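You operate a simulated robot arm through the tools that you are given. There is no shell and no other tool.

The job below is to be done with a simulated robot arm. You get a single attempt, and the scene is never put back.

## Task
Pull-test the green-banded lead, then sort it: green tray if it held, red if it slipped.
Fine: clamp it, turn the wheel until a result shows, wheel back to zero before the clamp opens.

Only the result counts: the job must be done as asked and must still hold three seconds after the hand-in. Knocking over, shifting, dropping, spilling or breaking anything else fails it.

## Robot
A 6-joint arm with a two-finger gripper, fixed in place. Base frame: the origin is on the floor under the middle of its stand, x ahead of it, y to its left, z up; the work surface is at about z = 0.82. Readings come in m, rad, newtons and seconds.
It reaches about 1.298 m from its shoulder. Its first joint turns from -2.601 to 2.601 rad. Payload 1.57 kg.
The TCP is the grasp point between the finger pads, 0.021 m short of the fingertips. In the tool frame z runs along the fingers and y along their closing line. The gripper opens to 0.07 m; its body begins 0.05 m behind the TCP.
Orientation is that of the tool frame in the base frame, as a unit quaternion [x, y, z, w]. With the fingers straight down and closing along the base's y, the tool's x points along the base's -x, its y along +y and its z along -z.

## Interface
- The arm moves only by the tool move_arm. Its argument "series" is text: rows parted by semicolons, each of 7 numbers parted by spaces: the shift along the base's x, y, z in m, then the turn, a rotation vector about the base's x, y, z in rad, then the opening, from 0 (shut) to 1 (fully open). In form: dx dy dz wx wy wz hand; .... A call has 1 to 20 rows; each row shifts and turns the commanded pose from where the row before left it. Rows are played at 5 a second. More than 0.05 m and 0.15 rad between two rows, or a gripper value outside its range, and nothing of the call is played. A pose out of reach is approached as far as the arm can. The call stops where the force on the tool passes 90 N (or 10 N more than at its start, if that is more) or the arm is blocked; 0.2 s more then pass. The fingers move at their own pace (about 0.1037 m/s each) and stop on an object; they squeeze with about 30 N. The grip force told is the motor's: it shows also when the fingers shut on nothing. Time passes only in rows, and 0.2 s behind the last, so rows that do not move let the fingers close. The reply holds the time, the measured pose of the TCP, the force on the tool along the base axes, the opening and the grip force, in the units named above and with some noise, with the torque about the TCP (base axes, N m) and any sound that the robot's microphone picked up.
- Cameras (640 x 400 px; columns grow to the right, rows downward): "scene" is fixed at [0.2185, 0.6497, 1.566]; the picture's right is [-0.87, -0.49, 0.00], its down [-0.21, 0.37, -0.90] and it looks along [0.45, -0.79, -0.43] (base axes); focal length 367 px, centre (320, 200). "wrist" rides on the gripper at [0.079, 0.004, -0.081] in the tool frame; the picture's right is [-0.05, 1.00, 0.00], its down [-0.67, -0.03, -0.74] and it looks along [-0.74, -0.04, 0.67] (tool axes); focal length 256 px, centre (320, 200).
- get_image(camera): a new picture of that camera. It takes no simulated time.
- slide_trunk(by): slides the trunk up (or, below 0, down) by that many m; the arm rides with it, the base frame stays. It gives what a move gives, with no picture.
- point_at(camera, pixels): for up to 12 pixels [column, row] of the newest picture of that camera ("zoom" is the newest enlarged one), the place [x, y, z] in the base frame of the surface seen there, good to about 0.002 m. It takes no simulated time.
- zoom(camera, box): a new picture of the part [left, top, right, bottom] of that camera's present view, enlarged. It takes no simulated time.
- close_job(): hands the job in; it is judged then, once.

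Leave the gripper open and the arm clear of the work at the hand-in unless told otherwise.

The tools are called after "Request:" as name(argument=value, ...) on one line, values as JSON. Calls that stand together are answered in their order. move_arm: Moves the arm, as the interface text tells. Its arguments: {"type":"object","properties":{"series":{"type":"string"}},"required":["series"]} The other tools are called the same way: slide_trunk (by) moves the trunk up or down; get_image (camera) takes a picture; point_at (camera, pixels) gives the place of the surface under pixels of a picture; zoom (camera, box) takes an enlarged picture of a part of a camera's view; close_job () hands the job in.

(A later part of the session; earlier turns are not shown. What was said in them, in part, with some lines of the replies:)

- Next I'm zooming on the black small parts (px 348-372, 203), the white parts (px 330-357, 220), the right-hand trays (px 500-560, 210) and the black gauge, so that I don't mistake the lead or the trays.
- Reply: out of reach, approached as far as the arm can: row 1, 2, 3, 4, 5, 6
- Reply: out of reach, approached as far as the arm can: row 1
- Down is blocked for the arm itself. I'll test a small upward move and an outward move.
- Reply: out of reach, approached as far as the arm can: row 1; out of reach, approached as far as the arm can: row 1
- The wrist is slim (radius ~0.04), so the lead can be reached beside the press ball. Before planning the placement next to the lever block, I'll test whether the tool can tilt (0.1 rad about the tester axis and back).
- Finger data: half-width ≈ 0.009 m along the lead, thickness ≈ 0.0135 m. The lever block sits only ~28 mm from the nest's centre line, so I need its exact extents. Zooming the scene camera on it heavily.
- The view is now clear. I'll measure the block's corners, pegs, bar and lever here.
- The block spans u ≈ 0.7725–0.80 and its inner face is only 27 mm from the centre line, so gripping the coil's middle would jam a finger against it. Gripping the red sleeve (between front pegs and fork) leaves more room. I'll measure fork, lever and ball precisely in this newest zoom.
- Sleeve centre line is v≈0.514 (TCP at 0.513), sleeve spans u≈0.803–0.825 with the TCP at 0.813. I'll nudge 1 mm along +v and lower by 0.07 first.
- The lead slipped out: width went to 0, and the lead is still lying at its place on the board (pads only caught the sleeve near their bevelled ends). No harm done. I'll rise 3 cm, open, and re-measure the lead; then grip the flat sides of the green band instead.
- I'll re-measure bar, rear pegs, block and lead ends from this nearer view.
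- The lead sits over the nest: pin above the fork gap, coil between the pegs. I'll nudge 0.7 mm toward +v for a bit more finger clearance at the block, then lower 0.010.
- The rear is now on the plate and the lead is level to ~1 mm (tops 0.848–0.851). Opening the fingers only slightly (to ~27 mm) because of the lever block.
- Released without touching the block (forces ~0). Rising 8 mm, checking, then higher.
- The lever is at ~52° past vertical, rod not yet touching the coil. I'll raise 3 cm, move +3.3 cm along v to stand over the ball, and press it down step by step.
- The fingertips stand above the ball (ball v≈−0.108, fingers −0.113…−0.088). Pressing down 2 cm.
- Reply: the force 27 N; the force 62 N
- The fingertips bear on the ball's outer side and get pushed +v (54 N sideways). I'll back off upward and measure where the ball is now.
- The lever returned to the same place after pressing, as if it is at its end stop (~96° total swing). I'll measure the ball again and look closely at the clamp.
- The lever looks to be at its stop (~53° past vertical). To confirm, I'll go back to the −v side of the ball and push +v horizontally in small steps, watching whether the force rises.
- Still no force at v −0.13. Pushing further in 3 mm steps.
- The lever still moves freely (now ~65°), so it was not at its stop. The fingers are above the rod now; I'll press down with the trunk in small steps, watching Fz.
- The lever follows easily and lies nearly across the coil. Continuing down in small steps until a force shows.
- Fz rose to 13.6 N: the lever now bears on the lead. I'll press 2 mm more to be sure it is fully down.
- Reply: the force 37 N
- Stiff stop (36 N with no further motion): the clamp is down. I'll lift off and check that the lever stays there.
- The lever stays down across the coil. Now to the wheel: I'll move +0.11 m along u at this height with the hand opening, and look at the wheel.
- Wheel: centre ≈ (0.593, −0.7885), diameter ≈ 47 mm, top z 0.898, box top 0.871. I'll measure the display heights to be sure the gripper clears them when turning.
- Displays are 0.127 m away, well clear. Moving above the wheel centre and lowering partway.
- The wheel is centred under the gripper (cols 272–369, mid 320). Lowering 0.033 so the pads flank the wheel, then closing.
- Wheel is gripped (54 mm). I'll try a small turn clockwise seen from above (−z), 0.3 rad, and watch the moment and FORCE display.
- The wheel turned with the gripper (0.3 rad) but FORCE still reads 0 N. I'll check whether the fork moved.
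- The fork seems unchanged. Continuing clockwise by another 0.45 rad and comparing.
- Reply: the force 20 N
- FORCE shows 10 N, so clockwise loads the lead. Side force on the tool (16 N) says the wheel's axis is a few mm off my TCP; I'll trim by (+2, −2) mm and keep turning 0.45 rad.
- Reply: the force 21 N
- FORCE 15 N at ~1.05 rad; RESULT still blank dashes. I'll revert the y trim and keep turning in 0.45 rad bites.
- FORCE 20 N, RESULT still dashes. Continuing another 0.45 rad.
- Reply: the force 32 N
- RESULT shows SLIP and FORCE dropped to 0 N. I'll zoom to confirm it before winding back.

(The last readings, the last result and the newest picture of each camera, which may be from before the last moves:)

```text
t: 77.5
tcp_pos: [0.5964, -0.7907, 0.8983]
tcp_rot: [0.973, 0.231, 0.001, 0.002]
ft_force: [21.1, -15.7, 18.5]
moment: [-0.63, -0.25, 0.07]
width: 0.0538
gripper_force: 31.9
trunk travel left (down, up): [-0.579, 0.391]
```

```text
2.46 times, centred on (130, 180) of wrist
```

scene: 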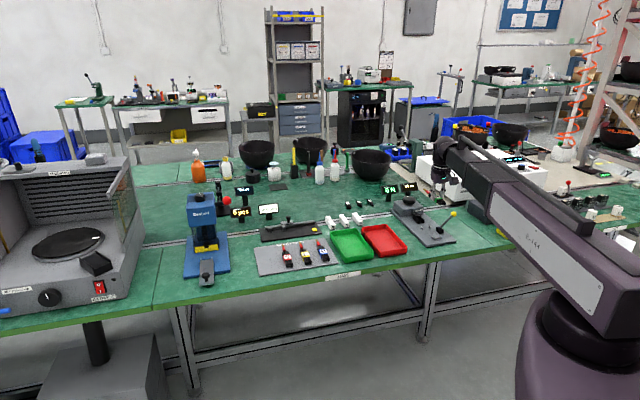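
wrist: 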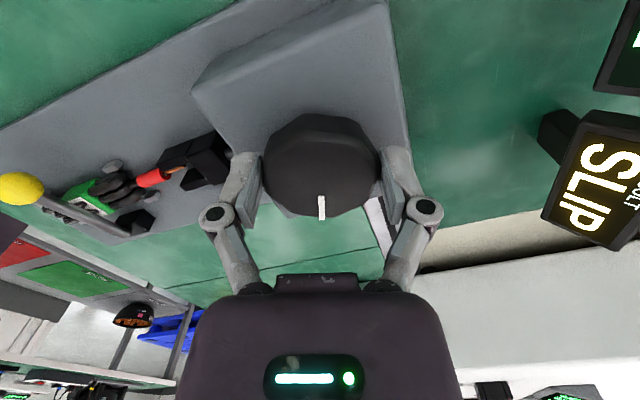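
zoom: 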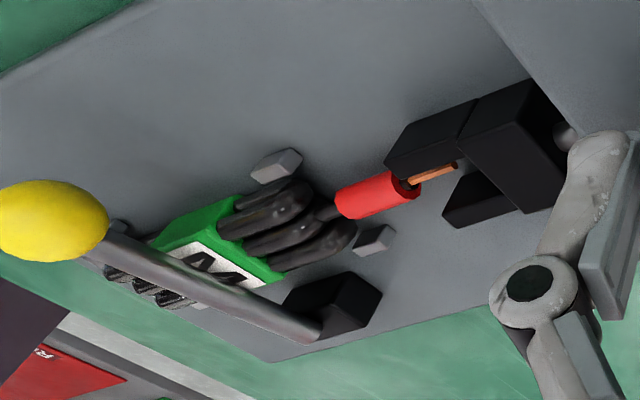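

Confirmed: the pin pulled off the copper wire, RESULT "SLIP". Now wind the wheel back counter-clockwise by the full 1.90 rad, first 0.9 rad.

Request:
move_arm(series="0 0 0 0 0 0.15 0.6; 0 0 0 0 0 0.15 0.6; 0 0 0 0 0 0.15 0.6; 0 0 0 0 0 0.15 0.6; 0 0 0 0 0 0.15 0.6; 0 0 0 0 0 0.15 0.6; 0 0 0 0 0 0 0.6")

Request:
get_image(camera="wrist")

```text
t: 79.1
tcp_pos: [0.5942, -0.7895, 0.8982]
tcp_rot: [0.774, 0.633, 0.0, 0.0]
ft_force: [15.2, -11.4, 11.8]
moment: [-0.32, -0.53, 0.03]
width: 0.0539
gripper_force: 32.1
trunk travel left (down, up): [-0.579, 0.391]
```

```text
taken
```

wrist: 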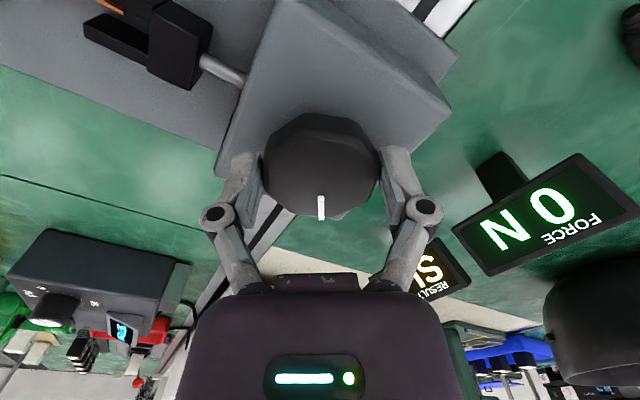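

Wheel follows. Winding back the remaining 1.0 rad.

Request:
move_arm(series="0 0 0 0 0 0.15 0.6; 0 0 0 0 0 0.15 0.6; 0 0 0 0 0 0.15 0.6; 0 0 0 0 0 0.15 0.6; 0 0 0 0 0 0.15 0.6; 0 0 0 0 0 0.15 0.6; 0 0 0 0 0 0.1 0.6; 0 0 0 0 0 0 0.6")

Request:
get_image(camera="wrist")

Request:
zoom(camera="wrist", box=[240, 80, 400, 230])

Request:
zoom(camera="scene", box=[385, 175, 455, 235])

```text
t: 80.9
tcp_pos: [0.5928, -0.7898, 0.8981]
tcp_rot: [0.377, 0.926, 0.0, -0.002]
ft_force: [-16.4, -3.1, -8.9]
moment: [-0.33, 0.47, 0.0]
width: 0.0538
gripper_force: 32.4
trunk travel left (down, up): [-0.579, 0.391]
```

```text
taken
```

wrist: 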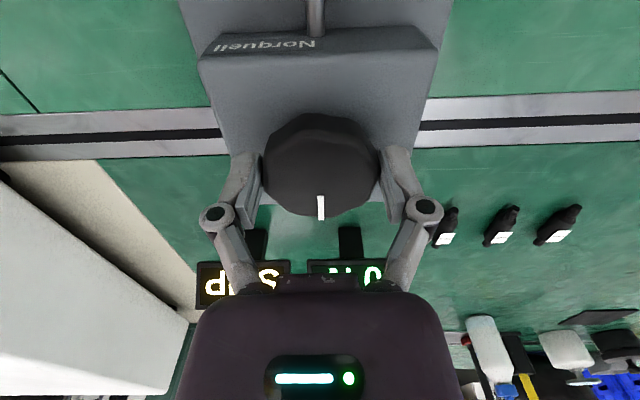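

```text
2.67 times, centred on (320, 155) of wrist
```

zoom: 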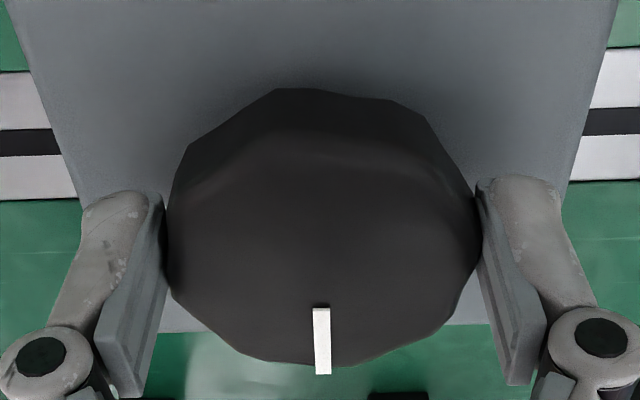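

```text
6.67 times, centred on (420, 205) of scene
```

zoom: 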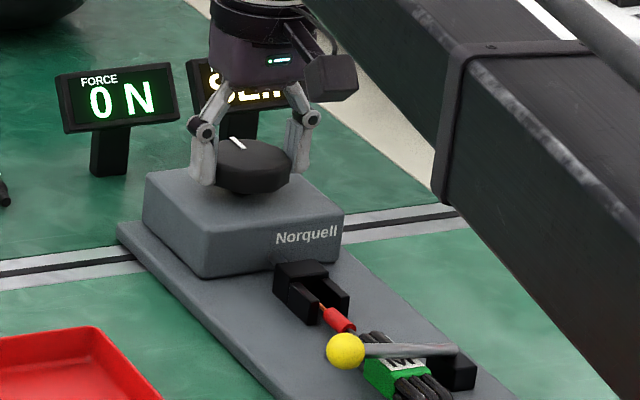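

The mark is back at its starting place (px ~321,208), FORCE 0 N. To check for an end stop at zero, I'll turn 0.05 rad further and see whether the wheel follows.

Request:
move_arm(series="0 0 0 0 0 0.05 0.6; 0 0 0 0 0 0 0.6")

Request:
zoom(camera="wrist", box=[240, 80, 400, 230])

```text
t: 81.5
tcp_pos: [0.5943, -0.7909, 0.898]
tcp_rot: [0.356, 0.935, 0.0, 0.001]
ft_force: [-18.0, -5.8, -6.7]
moment: [0.16, 0.4, -0.66]
width: 0.0538
gripper_force: 32.0
trunk travel left (down, up): [-0.579, 0.391]
```

```text
2.67 times, centred on (320, 155) of wrist
```

zoom: 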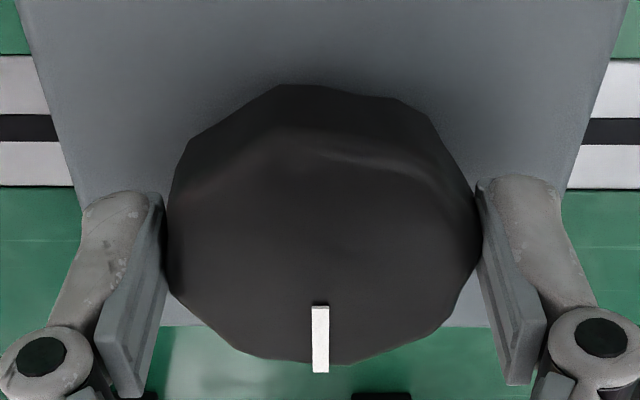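

A moment of −0.66 N m about z appeared: the wheel is against its zero stop. Releasing it here by opening the hand.

Request:
move_arm(series="0 0 0 0 0 0 0.85; 0 0 0 0 0 0 1; 0 0 0 0 0 0 1")

Request:
slide_trunk(by=0.08)

Request:
get_image(camera="wrist")

Request:
zoom(camera="scene", box=[385, 175, 455, 235])

```text
t: 82.3
tcp_pos: [0.5966, -0.7889, 0.8985]
tcp_rot: [0.354, 0.935, 0.0, 0.0]
ft_force: [0.1, 0.0, 1.0]
moment: [0.03, 0.01, 0.0]
width: 0.0699
gripper_force: 0.0
trunk travel left (down, up): [-0.579, 0.391]
```

```text
t: 83.5
tcp_pos: [0.5943, -0.7895, 0.9783]
tcp_rot: [0.354, 0.935, 0.0, 0.0]
ft_force: [0.0, -0.3, 0.0]
moment: [0.01, -0.02, -0.03]
width: 0.0698
gripper_force: 0.1
trunk travel left (down, up): [-0.659, 0.311]
```

```text
taken
```

wrist: 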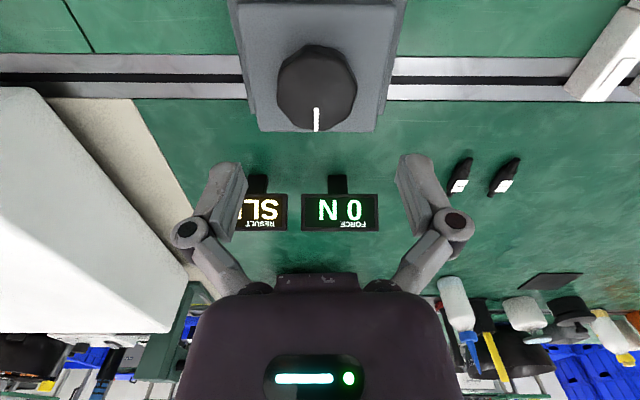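

```text
6.67 times, centred on (420, 205) of scene
```

zoom: 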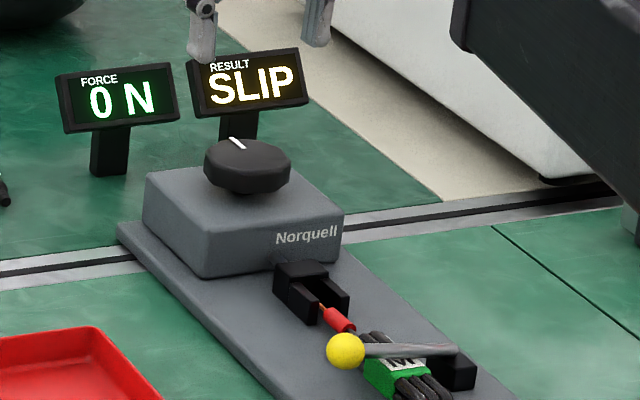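

Wheel mark is at its original spot, RESULT SLIP, FORCE 0 N. Now the clamp can be opened. I'll turn the tool −90° so the fingers close along u (the ball can then pivot between the pads) while moving above the ball at about (0.487, −0.623), staying at z 0.978.

Request:
move_arm(series="-0.00972 0.01515 0 0 0 -0.144 1; -0.00972 0.01515 0 0 0 -0.144 1; -0.00972 0.01515 0 0 0 -0.144 1; -0.00972 0.01515 0 0 0 -0.144 1; -0.00972 0.01515 0 0 0 -0.144 1; -0.00972 0.01515 0 0 0 -0.144 1; -0.00972 0.01515 0 0 0 -0.144 1; -0.00972 0.01515 0 0 0 -0.144 1; -0.00972 0.01515 0 0 0 -0.144 1; -0.00972 0.01515 0 0 0 -0.144 1; -0.00972 0.01515 0 0 0 -0.144 1; 0 0 0 0 0 0 1")

Request:
get_image(camera="wrist")

Request:
zoom(camera="wrist", box=[230, 0, 410, 200])

```text
t: 86.1
tcp_pos: [0.4879, -0.6222, 0.978]
tcp_rot: [0.915, 0.404, 0.0, 0.0]
ft_force: [0.7, 1.5, -0.7]
moment: [0.02, -0.01, 0.0]
width: 0.0699
gripper_force: 0.0
trunk travel left (down, up): [-0.659, 0.311]
```

```text
taken
```

wrist: 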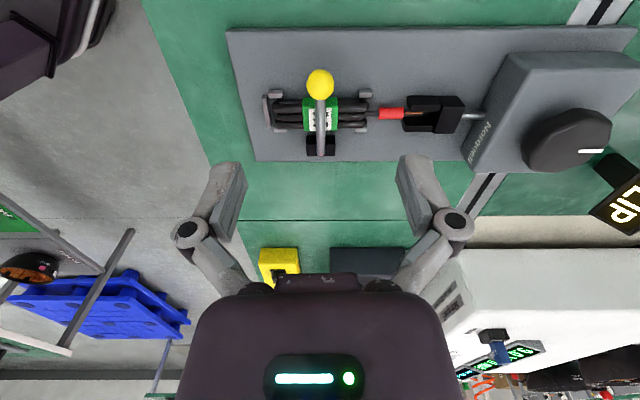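

```text
2.00 times, centred on (320, 100) of wrist
```

zoom: 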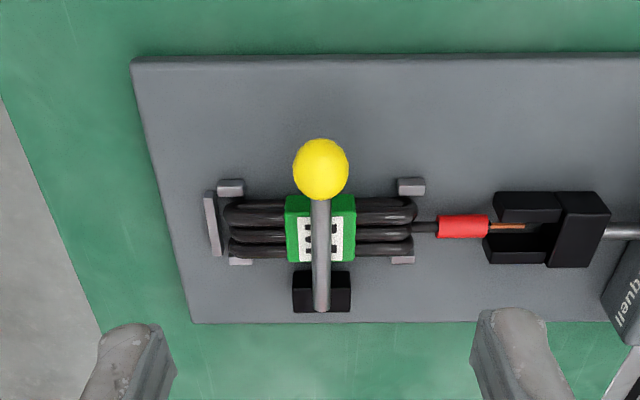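

Request:
point_at(camera="zoom", pixels=[[320, 165], [320, 145], [296, 165], [345, 165], [320, 188], [320, 230], [320, 290], [320, 305], [243, 235], [460, 228], [520, 232], [410, 185]])

```text
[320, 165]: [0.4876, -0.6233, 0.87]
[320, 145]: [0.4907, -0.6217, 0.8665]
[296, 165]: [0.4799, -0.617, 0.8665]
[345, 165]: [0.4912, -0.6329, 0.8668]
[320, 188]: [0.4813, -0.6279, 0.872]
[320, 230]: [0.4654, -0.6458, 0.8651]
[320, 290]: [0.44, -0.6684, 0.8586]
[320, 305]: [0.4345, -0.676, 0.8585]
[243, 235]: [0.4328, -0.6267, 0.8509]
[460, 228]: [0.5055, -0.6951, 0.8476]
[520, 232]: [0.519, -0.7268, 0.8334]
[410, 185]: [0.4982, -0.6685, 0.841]
```

The ball's centre is u 0.786, v −0.089, z≈0.860. I'll nudge −2 mm in v, lower to TCP z≈0.869 and close on the ball.

Request:
move_arm(series="-0.0014 -0.0014 0 0 0 0 1; 0 0 0 0 0 0 1")

Request:
slide_trunk(by=-0.07)

Request:
get_image(camera="wrist")

```text
t: 86.7
tcp_pos: [0.4867, -0.6234, 0.9777]
tcp_rot: [0.914, 0.405, 0.0, 0.001]
ft_force: [0.0, -0.2, -0.8]
moment: [-0.01, -0.03, -0.02]
width: 0.0701
gripper_force: 0.1
trunk travel left (down, up): [-0.659, 0.311]
```

```text
t: 87.8
tcp_pos: [0.4875, -0.6235, 0.9086]
tcp_rot: [0.914, 0.405, -0.001, 0.0]
ft_force: [1.2, 0.2, 0.2]
moment: [0.0, -0.01, 0.01]
width: 0.0702
gripper_force: 0.0
trunk travel left (down, up): [-0.589, 0.381]
```

```text
taken
```

wrist: 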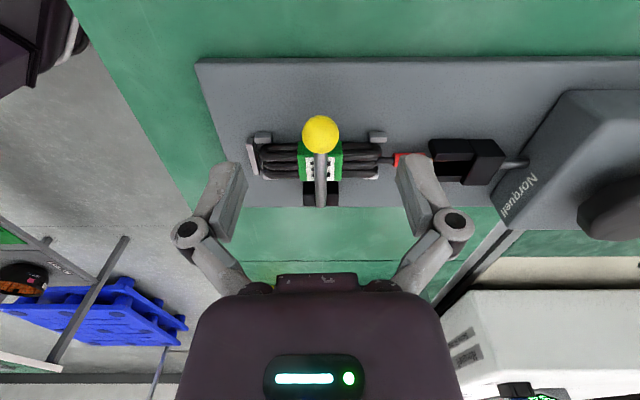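

Aligned. Lowering the last 0.040 and closing on the ball.

Request:
slide_trunk(by=-0.04)

Request:
move_arm(series="0 0 0 0 0 0 0.6; 0 0 0 0 0 0 0.3; 0 0 0 0 0 0 0.2; 0 0 0 0 0 0 0.2; 0 0 0 0 0 0 0.2")

Request:
get_image(camera="wrist")

```text
t: 88.6
tcp_pos: [0.4863, -0.6245, 0.8686]
tcp_rot: [0.915, 0.404, 0.0, 0.0]
ft_force: [-0.5, 0.0, 0.8]
moment: [0.04, 0.01, -0.01]
width: 0.0699
gripper_force: 0.0
trunk travel left (down, up): [-0.549, 0.421]
```

```text
t: 89.8
tcp_pos: [0.4864, -0.6226, 0.8678]
tcp_rot: [0.915, 0.404, 0.0, 0.0]
ft_force: [-0.9, 0.4, 2.0]
moment: [0.0, 0.01, -0.06]
width: 0.0197
gripper_force: 31.9
trunk travel left (down, up): [-0.549, 0.421]
```

```text
taken
```

wrist: 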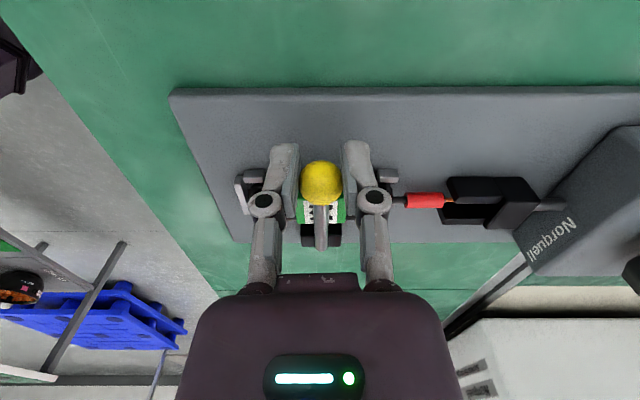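

Ball held (20 mm). I'll lift the lever along its arc with alternating small trunk and −v steps.

Request:
slide_trunk(by=0.013)

Request:
move_arm(series="-0.0021 -0.0021 0 0 0 0 0.2; 0 0 0 0 0 0 0.2")

Request:
slide_trunk(by=0.013)

Request:
move_arm(series="-0.0042 -0.0041 0 0 0 0 0.2; 0 0 0 0 0 0 0.2")

Request:
get_image(camera="wrist")

```text
t: 90.4
tcp_pos: [0.4858, -0.6227, 0.8824]
tcp_rot: [0.914, 0.405, -0.001, 0.001]
ft_force: [0.1, 2.3, 8.3]
moment: [-0.44, 0.41, 0.01]
width: 0.0192
gripper_force: 31.5
trunk travel left (down, up): [-0.562, 0.408]
```

```text
t: 91.0
tcp_pos: [0.4869, -0.6229, 0.8821]
tcp_rot: [0.914, 0.406, 0.001, 0.0]
ft_force: [13.1, 12.3, 14.5]
moment: [-0.43, 0.4, -0.01]
width: 0.0186
gripper_force: 31.7
trunk travel left (down, up): [-0.562, 0.408]
```

```text
t: 91.6
tcp_pos: [0.4835, -0.6265, 0.8946]
tcp_rot: [0.915, 0.404, -0.001, 0.001]
ft_force: [-2.2, 3.9, -1.9]
moment: [0.29, -0.05, -0.03]
width: 0.0185
gripper_force: 32.1
trunk travel left (down, up): [-0.575, 0.395]
```

```text
t: 92.2
tcp_pos: [0.4842, -0.6255, 0.8944]
tcp_rot: [0.914, 0.406, 0.001, 0.0]
ft_force: [17.5, 27.2, 4.1]
moment: [0.8, -0.61, -0.07]
width: 0.0185
gripper_force: 32.0
trunk travel left (down, up): [-0.575, 0.395]
```

```text
taken
```

wrist: 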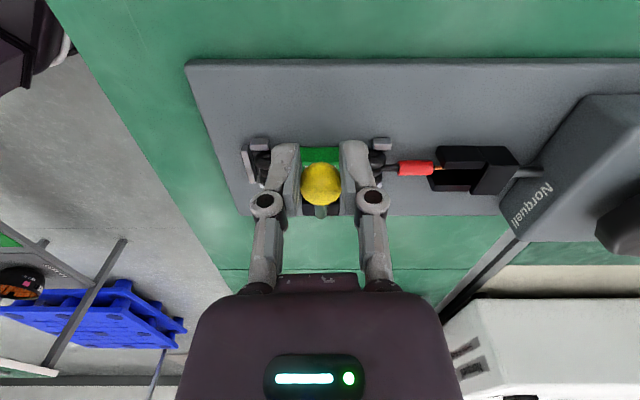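

Side force is building (+v 32 N); I'll measure the ball and lever now to correct my arc.

Request:
point_at(camera="wrist", pixels=[[320, 180], [320, 170], [320, 195], [320, 207], [320, 214], [320, 155], [280, 160], [360, 160]])

Request:
zoom(camera="scene", box=[405, 195, 465, 245])

```text
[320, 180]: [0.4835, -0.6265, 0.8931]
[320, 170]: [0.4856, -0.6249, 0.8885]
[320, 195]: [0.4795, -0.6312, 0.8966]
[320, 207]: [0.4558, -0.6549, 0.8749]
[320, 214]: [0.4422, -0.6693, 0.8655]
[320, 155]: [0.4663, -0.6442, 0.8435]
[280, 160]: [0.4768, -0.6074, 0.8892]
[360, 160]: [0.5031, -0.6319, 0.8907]
```

```text
8.00 times, centred on (435, 220) of scene
```

zoom: 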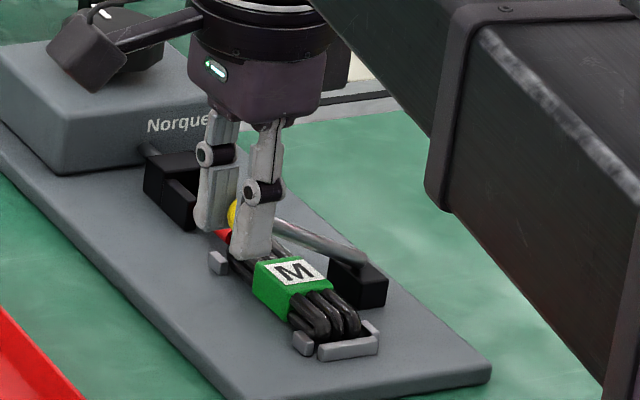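

The ball follows the expected arc (R≈0.076 m about v −0.165, z 0.855). I'll continue, lifting first and then shifting −v.

Request:
slide_trunk(by=0.012)

Request:
move_arm(series="-0.0029 -0.0028 0 0 0 0 0.2; 0 0 0 0 0 0 0.2")

Request:
slide_trunk(by=0.01)

Request:
move_arm(series="-0.0064 -0.0063 0 0 0 0 0.2; 0 0 0 0 0 0 0.2")

Request:
slide_trunk(by=0.008)

Request:
move_arm(series="-0.0071 -0.007 0 0 0 0 0.2; 0 0 0 0 0 0 0.2")

Request:
get_image(camera="wrist")

Request:
zoom(camera="scene", box=[405, 195, 465, 245])

```text
t: 92.8
tcp_pos: [0.4794, -0.6304, 0.9053]
tcp_rot: [0.914, 0.405, -0.002, 0.0]
ft_force: [-6.0, 5.1, -0.7]
moment: [0.15, 0.1, -0.13]
width: 0.0188
gripper_force: 32.2
trunk travel left (down, up): [-0.587, 0.383]
```

```text
t: 93.4
tcp_pos: [0.4786, -0.6309, 0.9066]
tcp_rot: [0.914, 0.405, -0.001, -0.001]
ft_force: [2.1, 11.4, 5.6]
moment: [0.16, -0.08, -0.12]
width: 0.0184
gripper_force: 32.3
trunk travel left (down, up): [-0.587, 0.383]
```

```text
t: 94.0
tcp_pos: [0.4773, -0.6329, 0.9164]
tcp_rot: [0.915, 0.405, -0.002, 0.001]
ft_force: [-10.5, 1.8, -2.5]
moment: [-0.03, 0.28, -0.04]
width: 0.0172
gripper_force: 32.2
trunk travel left (down, up): [-0.597, 0.373]
```

```text
t: 94.6
tcp_pos: [0.475, -0.6352, 0.918]
tcp_rot: [0.914, 0.406, 0.002, 0.001]
ft_force: [16.0, 28.4, 17.4]
moment: [0.73, -0.58, -0.14]
width: 0.0171
gripper_force: 32.3
trunk travel left (down, up): [-0.597, 0.373]
```

```text
t: 95.2
tcp_pos: [0.4718, -0.6388, 0.925]
tcp_rot: [0.915, 0.404, 0.0, 0.001]
ft_force: [-3.8, 5.2, 0.3]
moment: [0.05, 0.04, -0.07]
width: 0.0183
gripper_force: 2.8
trunk travel left (down, up): [-0.605, 0.365]
```

```text
t: 95.8
tcp_pos: [0.4653, -0.6464, 0.9244]
tcp_rot: [0.914, 0.405, 0.001, 0.0]
ft_force: [-2.8, 4.5, 1.2]
moment: [0.02, 0.05, -0.04]
width: 0.0171
gripper_force: 2.7
trunk travel left (down, up): [-0.605, 0.365]
```

```text
taken
```

wrist: 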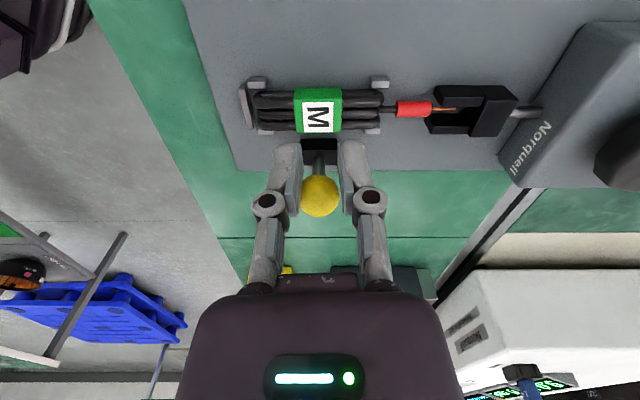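

```text
8.00 times, centred on (435, 220) of scene
```

zoom: 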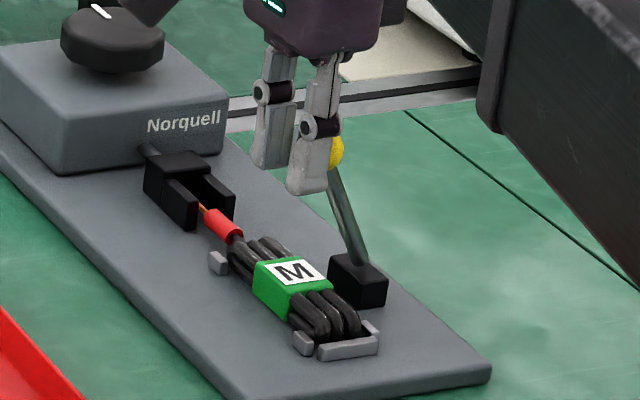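

The ball popped out of the pads and the lever stands nearly upright now, the coil is free. I'll measure the ball, then push it on toward −v.

Request:
point_at(camera="wrist", pixels=[[319, 195], [319, 180], [319, 210], [305, 195], [319, 165], [319, 155], [290, 150], [350, 150]])

Request:
zoom(camera="wrist", box=[240, 130, 400, 230])

```text
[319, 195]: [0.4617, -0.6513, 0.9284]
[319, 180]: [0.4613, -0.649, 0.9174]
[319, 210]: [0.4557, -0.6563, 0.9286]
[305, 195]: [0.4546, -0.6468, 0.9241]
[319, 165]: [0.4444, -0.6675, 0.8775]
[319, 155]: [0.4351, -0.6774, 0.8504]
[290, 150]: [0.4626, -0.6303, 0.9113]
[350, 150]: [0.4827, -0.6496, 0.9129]
```

```text
4.00 times, centred on (320, 180) of wrist
```

zoom: 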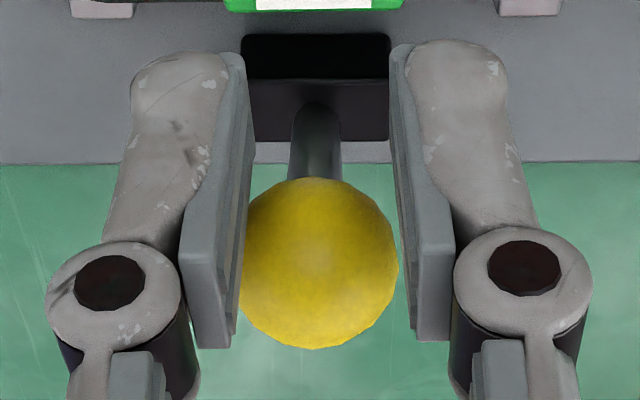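

The ball is at about v −0.135, z 0.918. I'll back the fingers +1.2 cm, shut them, then push the ball to −v.

Request:
move_arm(series="0.0086 0.0084 0 0 0 0 0.3; 0.0036 0.0035 0 0 0 0 0.1; 0 0 0 0 0 0 0; 0 0 0 0 0 0 0")

Request:
move_arm(series="-0.0071 -0.007 0 0 0 0 0; -0.0071 -0.007 0 0 0 0 0; -0.0071 -0.007 0 0 0 0 0; -0.0071 -0.007 0 0 0 0 0; -0.0071 -0.007 0 0 0 0 0; 0 0 0 0 0 0 0")

Request:
get_image(camera="wrist")

Request:
zoom(camera="scene", box=[405, 185, 475, 245])

```text
t: 96.8
tcp_pos: [0.4771, -0.6349, 0.9251]
tcp_rot: [0.914, 0.405, 0.0, 0.0]
ft_force: [0.4, -0.5, 0.3]
moment: [0.03, 0.03, 0.0]
width: 0.0
gripper_force: 29.1
trunk travel left (down, up): [-0.605, 0.365]
```

```text
t: 98.2
tcp_pos: [0.4409, -0.67, 0.9239]
tcp_rot: [0.915, 0.404, 0.001, 0.0]
ft_force: [0.3, 0.3, 0.5]
moment: [-0.02, -0.02, -0.01]
width: 0.0001
gripper_force: 28.9
trunk travel left (down, up): [-0.605, 0.365]
```

```text
taken
```

wrist: 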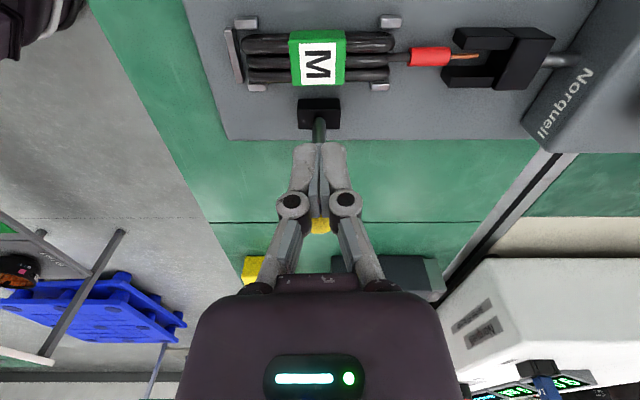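

```text
6.67 times, centred on (440, 215) of scene
```

zoom: 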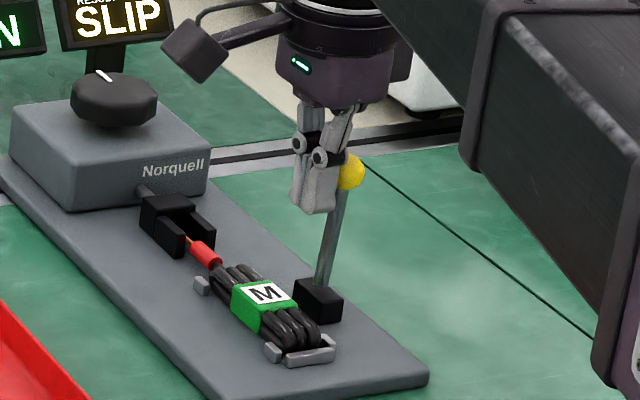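

The lever is upright and following. Pushing another 4.4 cm toward −v to its original open position.

Request:
move_arm(series="-0.0063 -0.0062 0 0 0 0 0; -0.0063 -0.0062 0 0 0 0 0; -0.0063 -0.0062 0 0 0 0 0; -0.0063 -0.0062 0 0 0 0 0; -0.0063 -0.0062 0 0 0 0 0; 0 0 0 0 0 0 0")

Request:
zoom(camera="scene", box=[405, 185, 475, 245])

```text
t: 99.5
tcp_pos: [0.4119, -0.7007, 0.9249]
tcp_rot: [0.914, 0.406, 0.001, 0.0]
ft_force: [0.4, -0.1, 0.0]
moment: [-0.04, -0.01, -0.01]
width: 0.0001
gripper_force: 28.6
trunk travel left (down, up): [-0.605, 0.365]
```

```text
6.67 times, centred on (440, 215) of scene
```

zoom: 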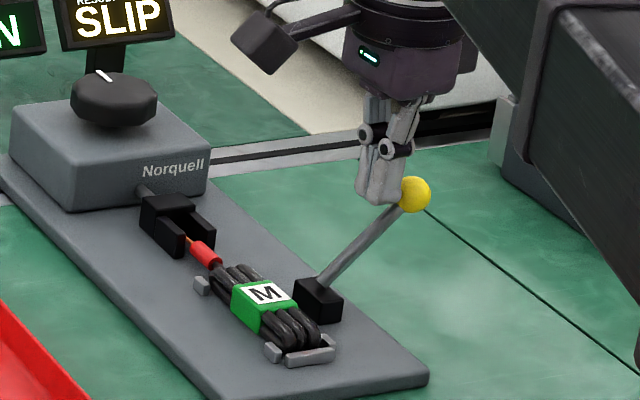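

The lever is back in its original open position (ball at px 454,214, same as the start). Backing off +1 cm, rising 6 cm, then turning the tool back by +1.535 rad over the lead with the hand opening to ~45 mm.

Request:
move_arm(series="0.0071 0.007 0 0 0 0 0; 0 0 0 0 0 0 0")

Request:
slide_trunk(by=0.06)

Request:
move_arm(series="0.0032 0.0039 0 0 0 0.1395 0.2; 0.0032 0.0039 0 0 0 0.1395 0.5; 0.0032 0.0039 0 0 0 0.1395 0.65; 0.0032 0.0039 0 0 0 0.1395 0.65; 0.0032 0.0039 0 0 0 0.1395 0.65; 0.0032 0.0039 0 0 0 0.1395 0.65; 0.0032 0.0039 0 0 0 0.1395 0.65; 0.0032 0.0039 0 0 0 0.1395 0.65; 0.0032 0.0039 0 0 0 0.1395 0.65; 0.0032 0.0039 0 0 0 0.1395 0.65; 0.0032 0.0039 0 0 0 0.1395 0.65; 0 0 0 0 0 0 0.65")

Request:
get_image(camera="wrist")

Request:
zoom(camera="wrist", box=[240, 0, 400, 160])

```text
t: 100.2
tcp_pos: [0.4189, -0.6927, 0.9233]
tcp_rot: [0.915, 0.404, 0.0, -0.001]
ft_force: [-0.3, -0.2, -0.6]
moment: [0.02, 0.01, 0.0]
width: 0.0
gripper_force: 28.7
trunk travel left (down, up): [-0.605, 0.365]
```

```text
t: 101.2
tcp_pos: [0.4174, -0.6932, 0.9836]
tcp_rot: [0.914, 0.405, 0.001, 0.0]
ft_force: [0.0, -0.4, -0.2]
moment: [0.0, -0.01, -0.01]
width: 0.0001
gripper_force: 28.4
trunk travel left (down, up): [-0.665, 0.305]
```

```text
t: 103.8
tcp_pos: [0.4526, -0.6505, 0.9831]
tcp_rot: [0.377, 0.926, 0.0, 0.0]
ft_force: [-0.4, 1.1, -0.1]
moment: [0.03, -0.01, -0.01]
width: 0.0454
gripper_force: 0.0
trunk travel left (down, up): [-0.665, 0.305]
```

```text
taken
```

wrist: 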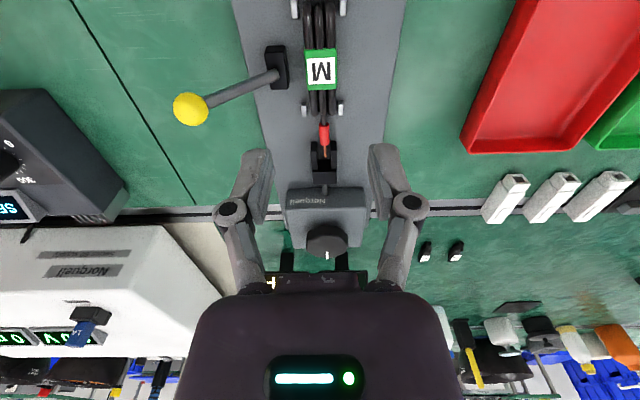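

```text
2.50 times, centred on (320, 80) of wrist
```

zoom: 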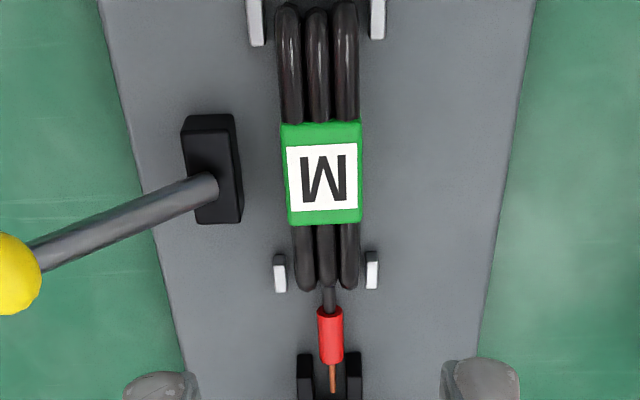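

The lead is still in the nest. I'll measure its band and the block again for the tight descent.

Request:
point_at(camera="zoom", pixels=[[284, 175], [360, 175], [288, 218], [361, 215], [285, 135], [360, 133], [322, 175], [240, 170], [234, 135], [241, 210], [322, 130], [324, 215]])

Request:
point_at(camera="wrist", pixels=[[307, 60], [333, 60], [320, 70], [320, 50], [320, 88], [307, 30], [330, 30], [319, 15], [324, 133], [325, 150]])

```text
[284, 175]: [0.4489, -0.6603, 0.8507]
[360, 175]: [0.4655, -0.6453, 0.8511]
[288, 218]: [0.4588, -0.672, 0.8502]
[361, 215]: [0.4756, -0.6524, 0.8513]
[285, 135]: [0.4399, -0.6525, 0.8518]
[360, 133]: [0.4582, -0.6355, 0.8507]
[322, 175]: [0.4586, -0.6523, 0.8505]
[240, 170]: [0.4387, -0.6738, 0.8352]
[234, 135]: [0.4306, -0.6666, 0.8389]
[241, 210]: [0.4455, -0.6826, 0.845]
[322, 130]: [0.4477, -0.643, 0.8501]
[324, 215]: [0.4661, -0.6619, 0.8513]
```

```text
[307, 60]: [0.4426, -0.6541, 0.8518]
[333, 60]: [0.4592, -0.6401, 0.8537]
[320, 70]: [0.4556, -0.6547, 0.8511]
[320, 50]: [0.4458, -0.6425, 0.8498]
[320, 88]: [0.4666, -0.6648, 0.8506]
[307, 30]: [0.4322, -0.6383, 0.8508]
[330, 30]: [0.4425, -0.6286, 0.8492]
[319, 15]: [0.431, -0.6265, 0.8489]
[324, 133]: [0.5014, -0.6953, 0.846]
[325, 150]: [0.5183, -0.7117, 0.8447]
```

Band centre v≈−0.130, block face −0.159: about 16 mm for a 12.5 mm finger. I'll move +5 mm u, +1.2 mm v, set the hand to 28 mm, lower to just above the band and inspect.

Request:
move_arm(series="0.0044 -0.0027 0 0 0 0 0.5; 0 0 0 0 0 0 0.4; 0 0 0 0 0 0 0.4")

Request:
slide_trunk(by=-0.102)

Request:
get_image(camera="wrist")

Request:
zoom(camera="wrist", box=[230, 90, 410, 220])

```text
t: 104.5
tcp_pos: [0.4581, -0.6539, 0.9841]
tcp_rot: [0.377, 0.926, 0.0, 0.0]
ft_force: [-0.8, -0.4, -0.3]
moment: [0.01, -0.03, -0.01]
width: 0.0278
gripper_force: 0.1
trunk travel left (down, up): [-0.665, 0.305]
```

```text
t: 105.9
tcp_pos: [0.4569, -0.6541, 0.8827]
tcp_rot: [0.378, 0.926, 0.001, 0.0]
ft_force: [-0.2, 0.1, 0.0]
moment: [-0.01, 0.02, 0.02]
width: 0.0277
gripper_force: 0.1
trunk travel left (down, up): [-0.563, 0.407]
```

```text
taken
```

wrist: 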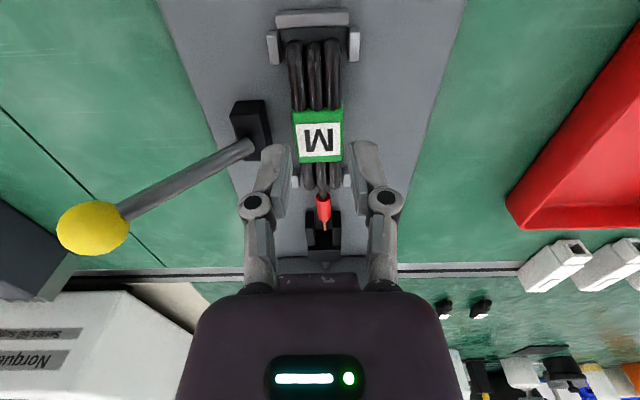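

```text
3.08 times, centred on (320, 155) of wrist
```

zoom: 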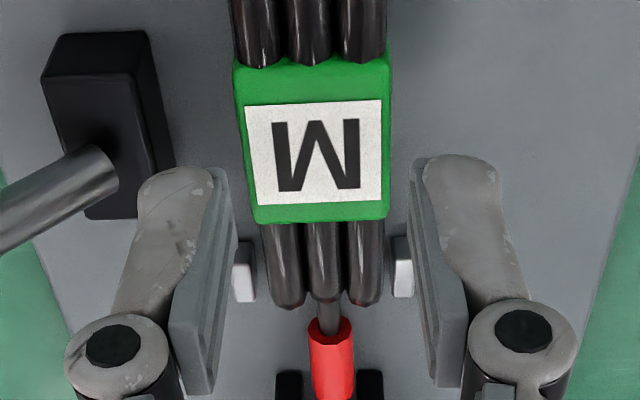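

Fingers are centred on the band within ~0.3 mm. Lowering 12 mm first, watching the force.

Request:
slide_trunk(by=-0.012)

Request:
zoom(camera="wrist", box=[230, 90, 410, 220])

```text
t: 106.5
tcp_pos: [0.4567, -0.6521, 0.8711]
tcp_rot: [0.378, 0.926, 0.0, 0.0]
ft_force: [0.1, 0.5, 0.7]
moment: [-0.02, -0.03, 0.0]
width: 0.0282
gripper_force: 0.0
trunk travel left (down, up): [-0.551, 0.419]
```

```text
3.08 times, centred on (320, 155) of wrist
```

zoom: 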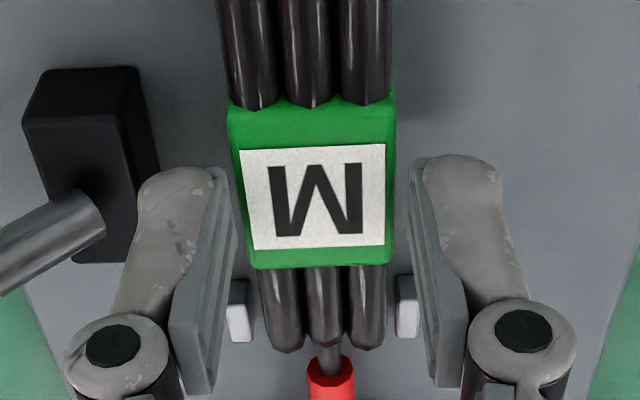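

Slight offset (0.5 mm) but gaps remain on both sides. Lowering 6 mm more and checking force.

Request:
slide_trunk(by=-0.006)

Request:
slide_trunk(by=-0.004)

Request:
zoom(camera="wrist", box=[230, 90, 410, 220])

```text
t: 107.0
tcp_pos: [0.4571, -0.6525, 0.8643]
tcp_rot: [0.377, 0.926, 0.0, 0.0]
ft_force: [0.1, -0.1, -0.6]
moment: [-0.02, 0.01, 0.0]
width: 0.0281
gripper_force: 0.1
trunk travel left (down, up): [-0.545, 0.425]
```

```text
t: 107.6
tcp_pos: [0.4572, -0.6528, 0.8595]
tcp_rot: [0.378, 0.926, -0.001, 0.0]
ft_force: [-0.1, 0.6, -0.8]
moment: [0.01, 0.02, -0.02]
width: 0.0281
gripper_force: 0.1
trunk travel left (down, up): [-0.541, 0.429]
```

```text
3.08 times, centred on (320, 155) of wrist
```

zoom: 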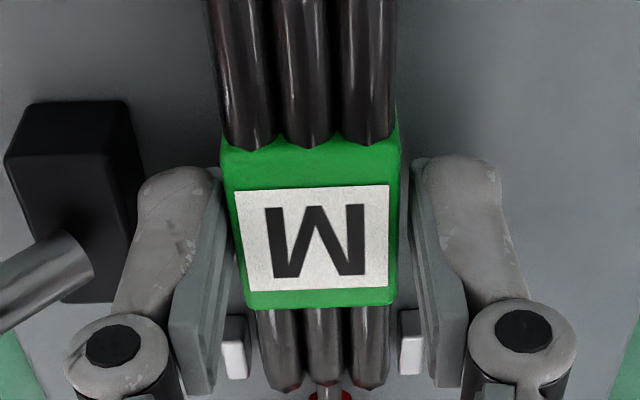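

No contact forces; the fingers flank the band. Lowering 2 mm more and closing.

Request:
slide_trunk(by=-0.002)

Request:
move_arm(series="0 0 0 0 0 0 0.3; 0 0 0 0 0 0 0.2; 0 0 0 0 0 0 0.2; 0 0 0 0 0 0 0.2")

Request:
slide_trunk(by=0.01)

Request:
get_image(camera="wrist")

```text
t: 108.1
tcp_pos: [0.4559, -0.6526, 0.8591]
tcp_rot: [0.377, 0.926, 0.0, 0.001]
ft_force: [-0.2, 0.7, 0.1]
moment: [-0.02, 0.02, 0.01]
width: 0.028
gripper_force: 0.0
trunk travel left (down, up): [-0.539, 0.431]
```

```text
t: 109.1
tcp_pos: [0.4571, -0.6521, 0.8584]
tcp_rot: [0.378, 0.926, 0.0, 0.0]
ft_force: [0.1, -0.8, 1.7]
moment: [-0.04, 0.0, 0.02]
width: 0.0241
gripper_force: 29.9
trunk travel left (down, up): [-0.539, 0.431]
```

```text
t: 109.7
tcp_pos: [0.4567, -0.6532, 0.8673]
tcp_rot: [0.378, 0.926, 0.0, -0.001]
ft_force: [-0.1, 0.4, -1.0]
moment: [0.02, 0.01, 0.01]
width: 0.0236
gripper_force: 30.2
trunk travel left (down, up): [-0.549, 0.421]
```

```text
taken
```

wrist: 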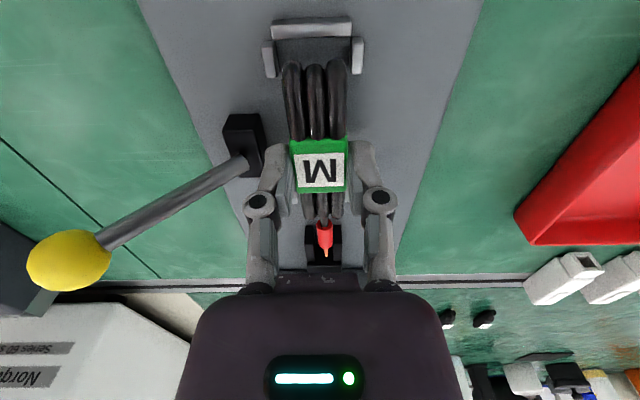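

The lead is held and off the plate. Raising to z≈1.0, then I'll measure the red tray.

Request:
slide_trunk(by=0.12)

Request:
get_image(camera="wrist")

Request:
zoom(camera="scene", box=[325, 210, 425, 275])

```text
t: 111.2
tcp_pos: [0.4574, -0.6524, 0.9874]
tcp_rot: [0.378, 0.926, 0.0, 0.0]
ft_force: [0.6, 0.5, -0.4]
moment: [-0.01, -0.01, 0.02]
width: 0.024
gripper_force: 29.5
trunk travel left (down, up): [-0.669, 0.301]
```

```text
taken
```

wrist: 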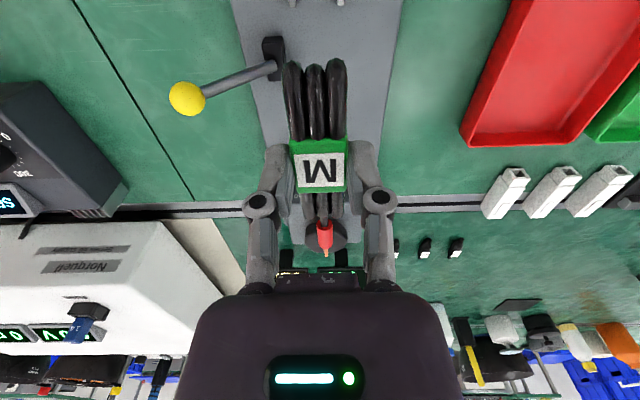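

```text
6.15 times, centred on (375, 242) of scene
```

zoom: 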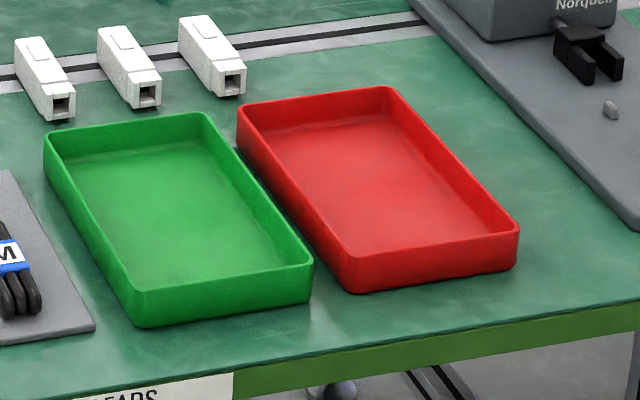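

Request:
point_at(camera="zoom", pixels=[[241, 104], [388, 88], [517, 228], [352, 260], [375, 180], [300, 145], [430, 160], [360, 240], [470, 220], [380, 115], [520, 262], [345, 288]])

```text
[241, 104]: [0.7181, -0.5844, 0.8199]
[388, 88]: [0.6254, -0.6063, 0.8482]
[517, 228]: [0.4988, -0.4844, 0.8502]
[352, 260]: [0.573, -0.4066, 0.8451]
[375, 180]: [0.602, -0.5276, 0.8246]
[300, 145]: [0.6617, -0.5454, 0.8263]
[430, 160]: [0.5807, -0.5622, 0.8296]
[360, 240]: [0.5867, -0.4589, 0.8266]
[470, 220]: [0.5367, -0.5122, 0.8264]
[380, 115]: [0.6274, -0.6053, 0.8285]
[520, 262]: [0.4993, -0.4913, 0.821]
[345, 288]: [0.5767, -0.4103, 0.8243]
```

Red tray: u 0.693–0.869, v 0.019–0.126, floor z 0.826, rim 0.849. To centre the lead in it the TCP should be at (0.582, −0.490). Moving there at z 0.988.

Request:
move_arm(series="0.0249 0.0326 0 0 0 0 0.2; 0.0249 0.0326 0 0 0 0 0.2; 0.0249 0.0326 0 0 0 0 0.2; 0.0248 0.0326 0 0 0 0 0.2; 0.0248 0.0326 0 0 0 0 0.2; 0 0 0 0 0 0 0.2")

Request:
slide_trunk(by=-0.08)

Request:
get_image(camera="wrist")

Request:
zoom(camera="scene", box=[325, 180, 445, 280])

```text
t: 112.6
tcp_pos: [0.5823, -0.4892, 0.9885]
tcp_rot: [0.378, 0.926, 0.0, 0.0]
ft_force: [0.0, 0.0, -0.5]
moment: [0.01, -0.01, -0.01]
width: 0.0238
gripper_force: 29.9
trunk travel left (down, up): [-0.669, 0.301]
```

```text
t: 113.8
tcp_pos: [0.5831, -0.4888, 0.9087]
tcp_rot: [0.378, 0.926, 0.0, 0.0]
ft_force: [-0.1, -0.7, -1.0]
moment: [-0.01, -0.02, 0.01]
width: 0.0239
gripper_force: 29.8
trunk travel left (down, up): [-0.589, 0.381]
```

```text
taken
```

wrist: 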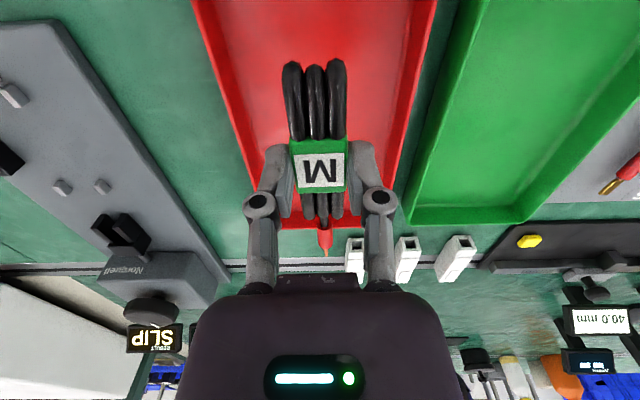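

```text
4.00 times, centred on (385, 230) of scene
```

zoom: 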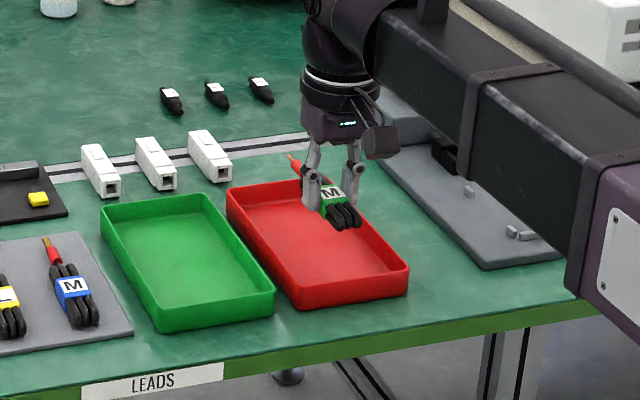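

I'll verify the tray's far rim and side rims against the lead from here.

Request:
point_at(camera="wrist", pixels=[[290, 224], [345, 218], [253, 190], [395, 190], [326, 252], [325, 235], [315, 65], [240, 120], [400, 110], [320, 30]])

```text
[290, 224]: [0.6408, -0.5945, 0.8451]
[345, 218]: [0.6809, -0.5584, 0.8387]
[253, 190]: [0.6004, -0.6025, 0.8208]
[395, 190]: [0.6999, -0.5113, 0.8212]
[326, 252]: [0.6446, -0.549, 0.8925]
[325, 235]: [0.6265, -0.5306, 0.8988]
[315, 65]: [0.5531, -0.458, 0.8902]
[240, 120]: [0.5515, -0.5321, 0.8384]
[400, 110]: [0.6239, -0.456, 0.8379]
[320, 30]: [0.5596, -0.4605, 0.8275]
```

Lead spans u 0.714–0.843 inside the tray's 0.693–0.873, and v≈0.075 is mid-tray. Lowering 0.05, then the last few mm.

Request:
slide_trunk(by=-0.05)

Request:
slide_trunk(by=-0.005)

```text
t: 114.7
tcp_pos: [0.5824, -0.4895, 0.8567]
tcp_rot: [0.378, 0.926, 0.0, 0.0]
ft_force: [-0.4, 0.2, 0.2]
moment: [0.02, 0.0, 0.05]
width: 0.0239
gripper_force: 30.2
trunk travel left (down, up): [-0.539, 0.431]
```

```text
t: 115.2
tcp_pos: [0.5814, -0.4893, 0.8525]
tcp_rot: [0.378, 0.926, 0.0, 0.0]
ft_force: [-0.3, -0.2, -0.7]
moment: [0.04, 0.02, 0.01]
width: 0.024
gripper_force: 30.2
trunk travel left (down, up): [-0.534, 0.436]
```

Request:
slide_trunk(by=-0.0015)

Request:
get_image(camera="wrist")

```text
t: 115.7
tcp_pos: [0.583, -0.4893, 0.8518]
tcp_rot: [0.378, 0.926, 0.0, 0.0]
ft_force: [-0.9, -0.4, -0.2]
moment: [0.0, 0.02, 0.01]
width: 0.0241
gripper_force: 29.7
trunk travel left (down, up): [-0.533, 0.437]
```

```text
taken
```

wrist: 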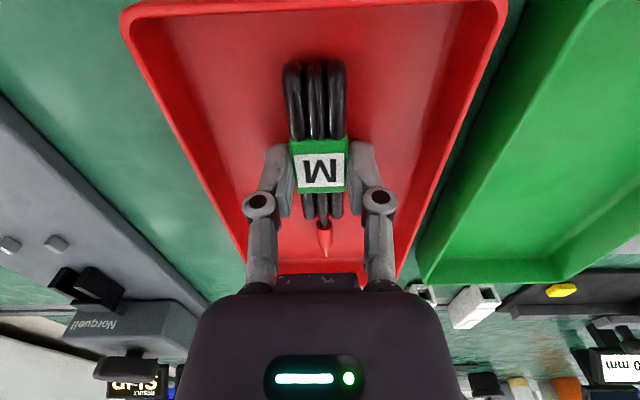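

The lead is well inside the red tray, nearly on the floor. One more 1.5 mm, then open.

Request:
slide_trunk(by=-0.0015)

Request:
move_arm(series="0 0 0 0 0 0 0.4; 0 0 0 0 0 0 0.55; 0 0 0 0 0 0 0.6; 0 0 0 0 0 0 0.6")

Request:
slide_trunk(by=0.06)

Request:
get_image(camera="wrist")

```text
t: 116.2
tcp_pos: [0.5828, -0.4887, 0.8501]
tcp_rot: [0.377, 0.926, 0.0, 0.001]
ft_force: [4.0, -3.1, 17.3]
moment: [0.16, 0.12, 0.02]
width: 0.0242
gripper_force: 30.1
trunk travel left (down, up): [-0.531, 0.439]
```

```text
t: 117.2
tcp_pos: [0.5827, -0.4886, 0.8487]
tcp_rot: [0.377, 0.926, 0.0, 0.0]
ft_force: [-0.5, 0.7, 0.2]
moment: [0.01, 0.0, -0.02]
width: 0.0417
gripper_force: 0.1
trunk travel left (down, up): [-0.531, 0.439]
```

```text
t: 118.2
tcp_pos: [0.582, -0.4903, 0.9097]
tcp_rot: [0.377, 0.926, 0.0, 0.0]
ft_force: [-0.1, 0.0, 0.5]
moment: [0.02, -0.01, 0.0]
width: 0.042
gripper_force: 0.1
trunk travel left (down, up): [-0.591, 0.379]
```

```text
taken
```

wrist: 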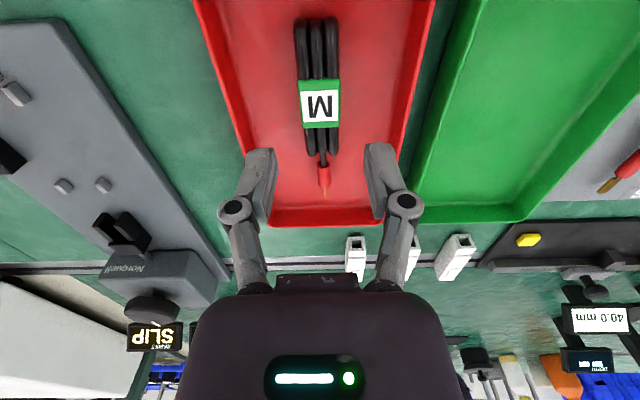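

The lead lies in the red tray, gripper clear. Raising further and opening fully, then a full scene check.

Request:
slide_trunk(by=0.2)

Request:
move_arm(series="-0.03 0.03 0 0 0 0 1; -0.03 0.03 0 0 0 0 1; -0.03 0.03 0 0 0 0 1; -0.03 0.03 0 0 0 0 1; -0.03 0.03 0 0 0 0 1; 0 0 0 0 0 0 1")

Request:
get_image(camera="scene")

Request:
get_image(camera="wrist")

Request:
zoom(camera="scene", box=[240, 180, 440, 290])

```text
t: 120.4
tcp_pos: [0.581, -0.4901, 1.1093]
tcp_rot: [0.378, 0.926, 0.0, 0.001]
ft_force: [-0.7, -0.5, 0.3]
moment: [-0.02, 0.01, -0.03]
width: 0.0421
gripper_force: 0.1
trunk travel left (down, up): [-0.791, 0.179]
```

```text
t: 121.8
tcp_pos: [0.4331, -0.3399, 1.1097]
tcp_rot: [0.378, 0.926, 0.0, 0.0]
ft_force: [-0.5, -0.1, -0.1]
moment: [0.01, 0.01, 0.0]
width: 0.07
gripper_force: 0.1
trunk travel left (down, up): [-0.791, 0.179]
```

```text
taken
```

scene: 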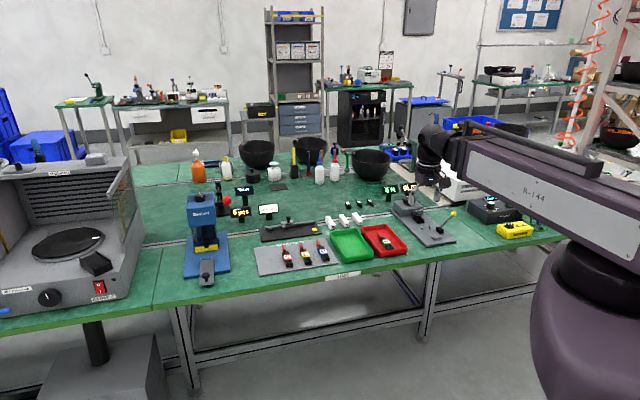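

```text
taken
```

wrist: 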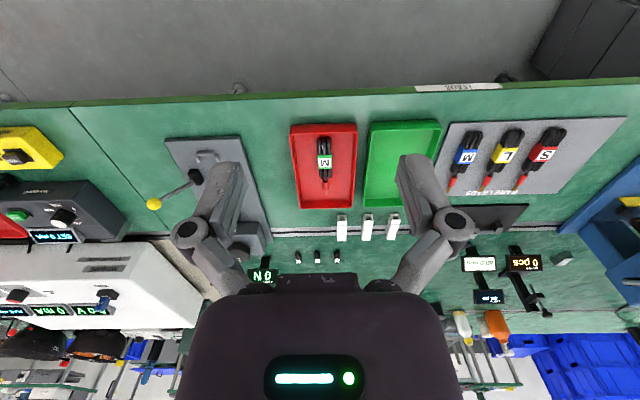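

```text
3.20 times, centred on (340, 235) of scene
```

zoom: 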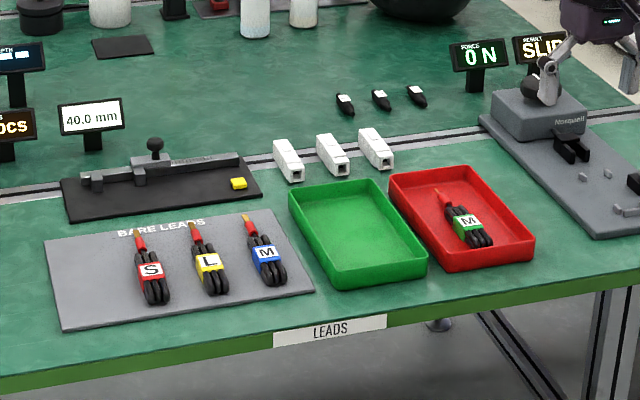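

Everything checks out:
- The green-banded lead lies in the red tray.
- The other three leads, both trays, the white parts and the other items are where they were.
- The tester shows FORCE 0 N and RESULT SLIP, with the wheel at zero and the lever open.
- The gripper is open and the arm is clear.

Handing in.

Request:
close_job()

```text
The job is handed in.
```

The green-banded lead slipped, so I put it in the red tray next to the tester and handed the job in.

- **Test:** I clamped the lead and turned the wheel clockwise. The force display reached 20 N, then the result showed "SLIP" and the force dropped to 0 N. The brass pin had pulled off the wire. It is no longer on the lead, and I did not see where it ended up; it may still be in the tester's fork.
- **Reset:** I wound the wheel back to its zero stop before opening the clamp. The lever is back in its original open position.
- **Along the way:** My first grip, on the lead's red sleeve, slipped off without moving the lead, so I gripped the green band instead. On the first try at placing it, the lead touched the stop bar at the back of the tester. I lifted it and set it straight before clamping.
- **At hand-in:** The other leads, both trays and the other items I could see looked unmoved. The gripper was open and the arm clear of the work.
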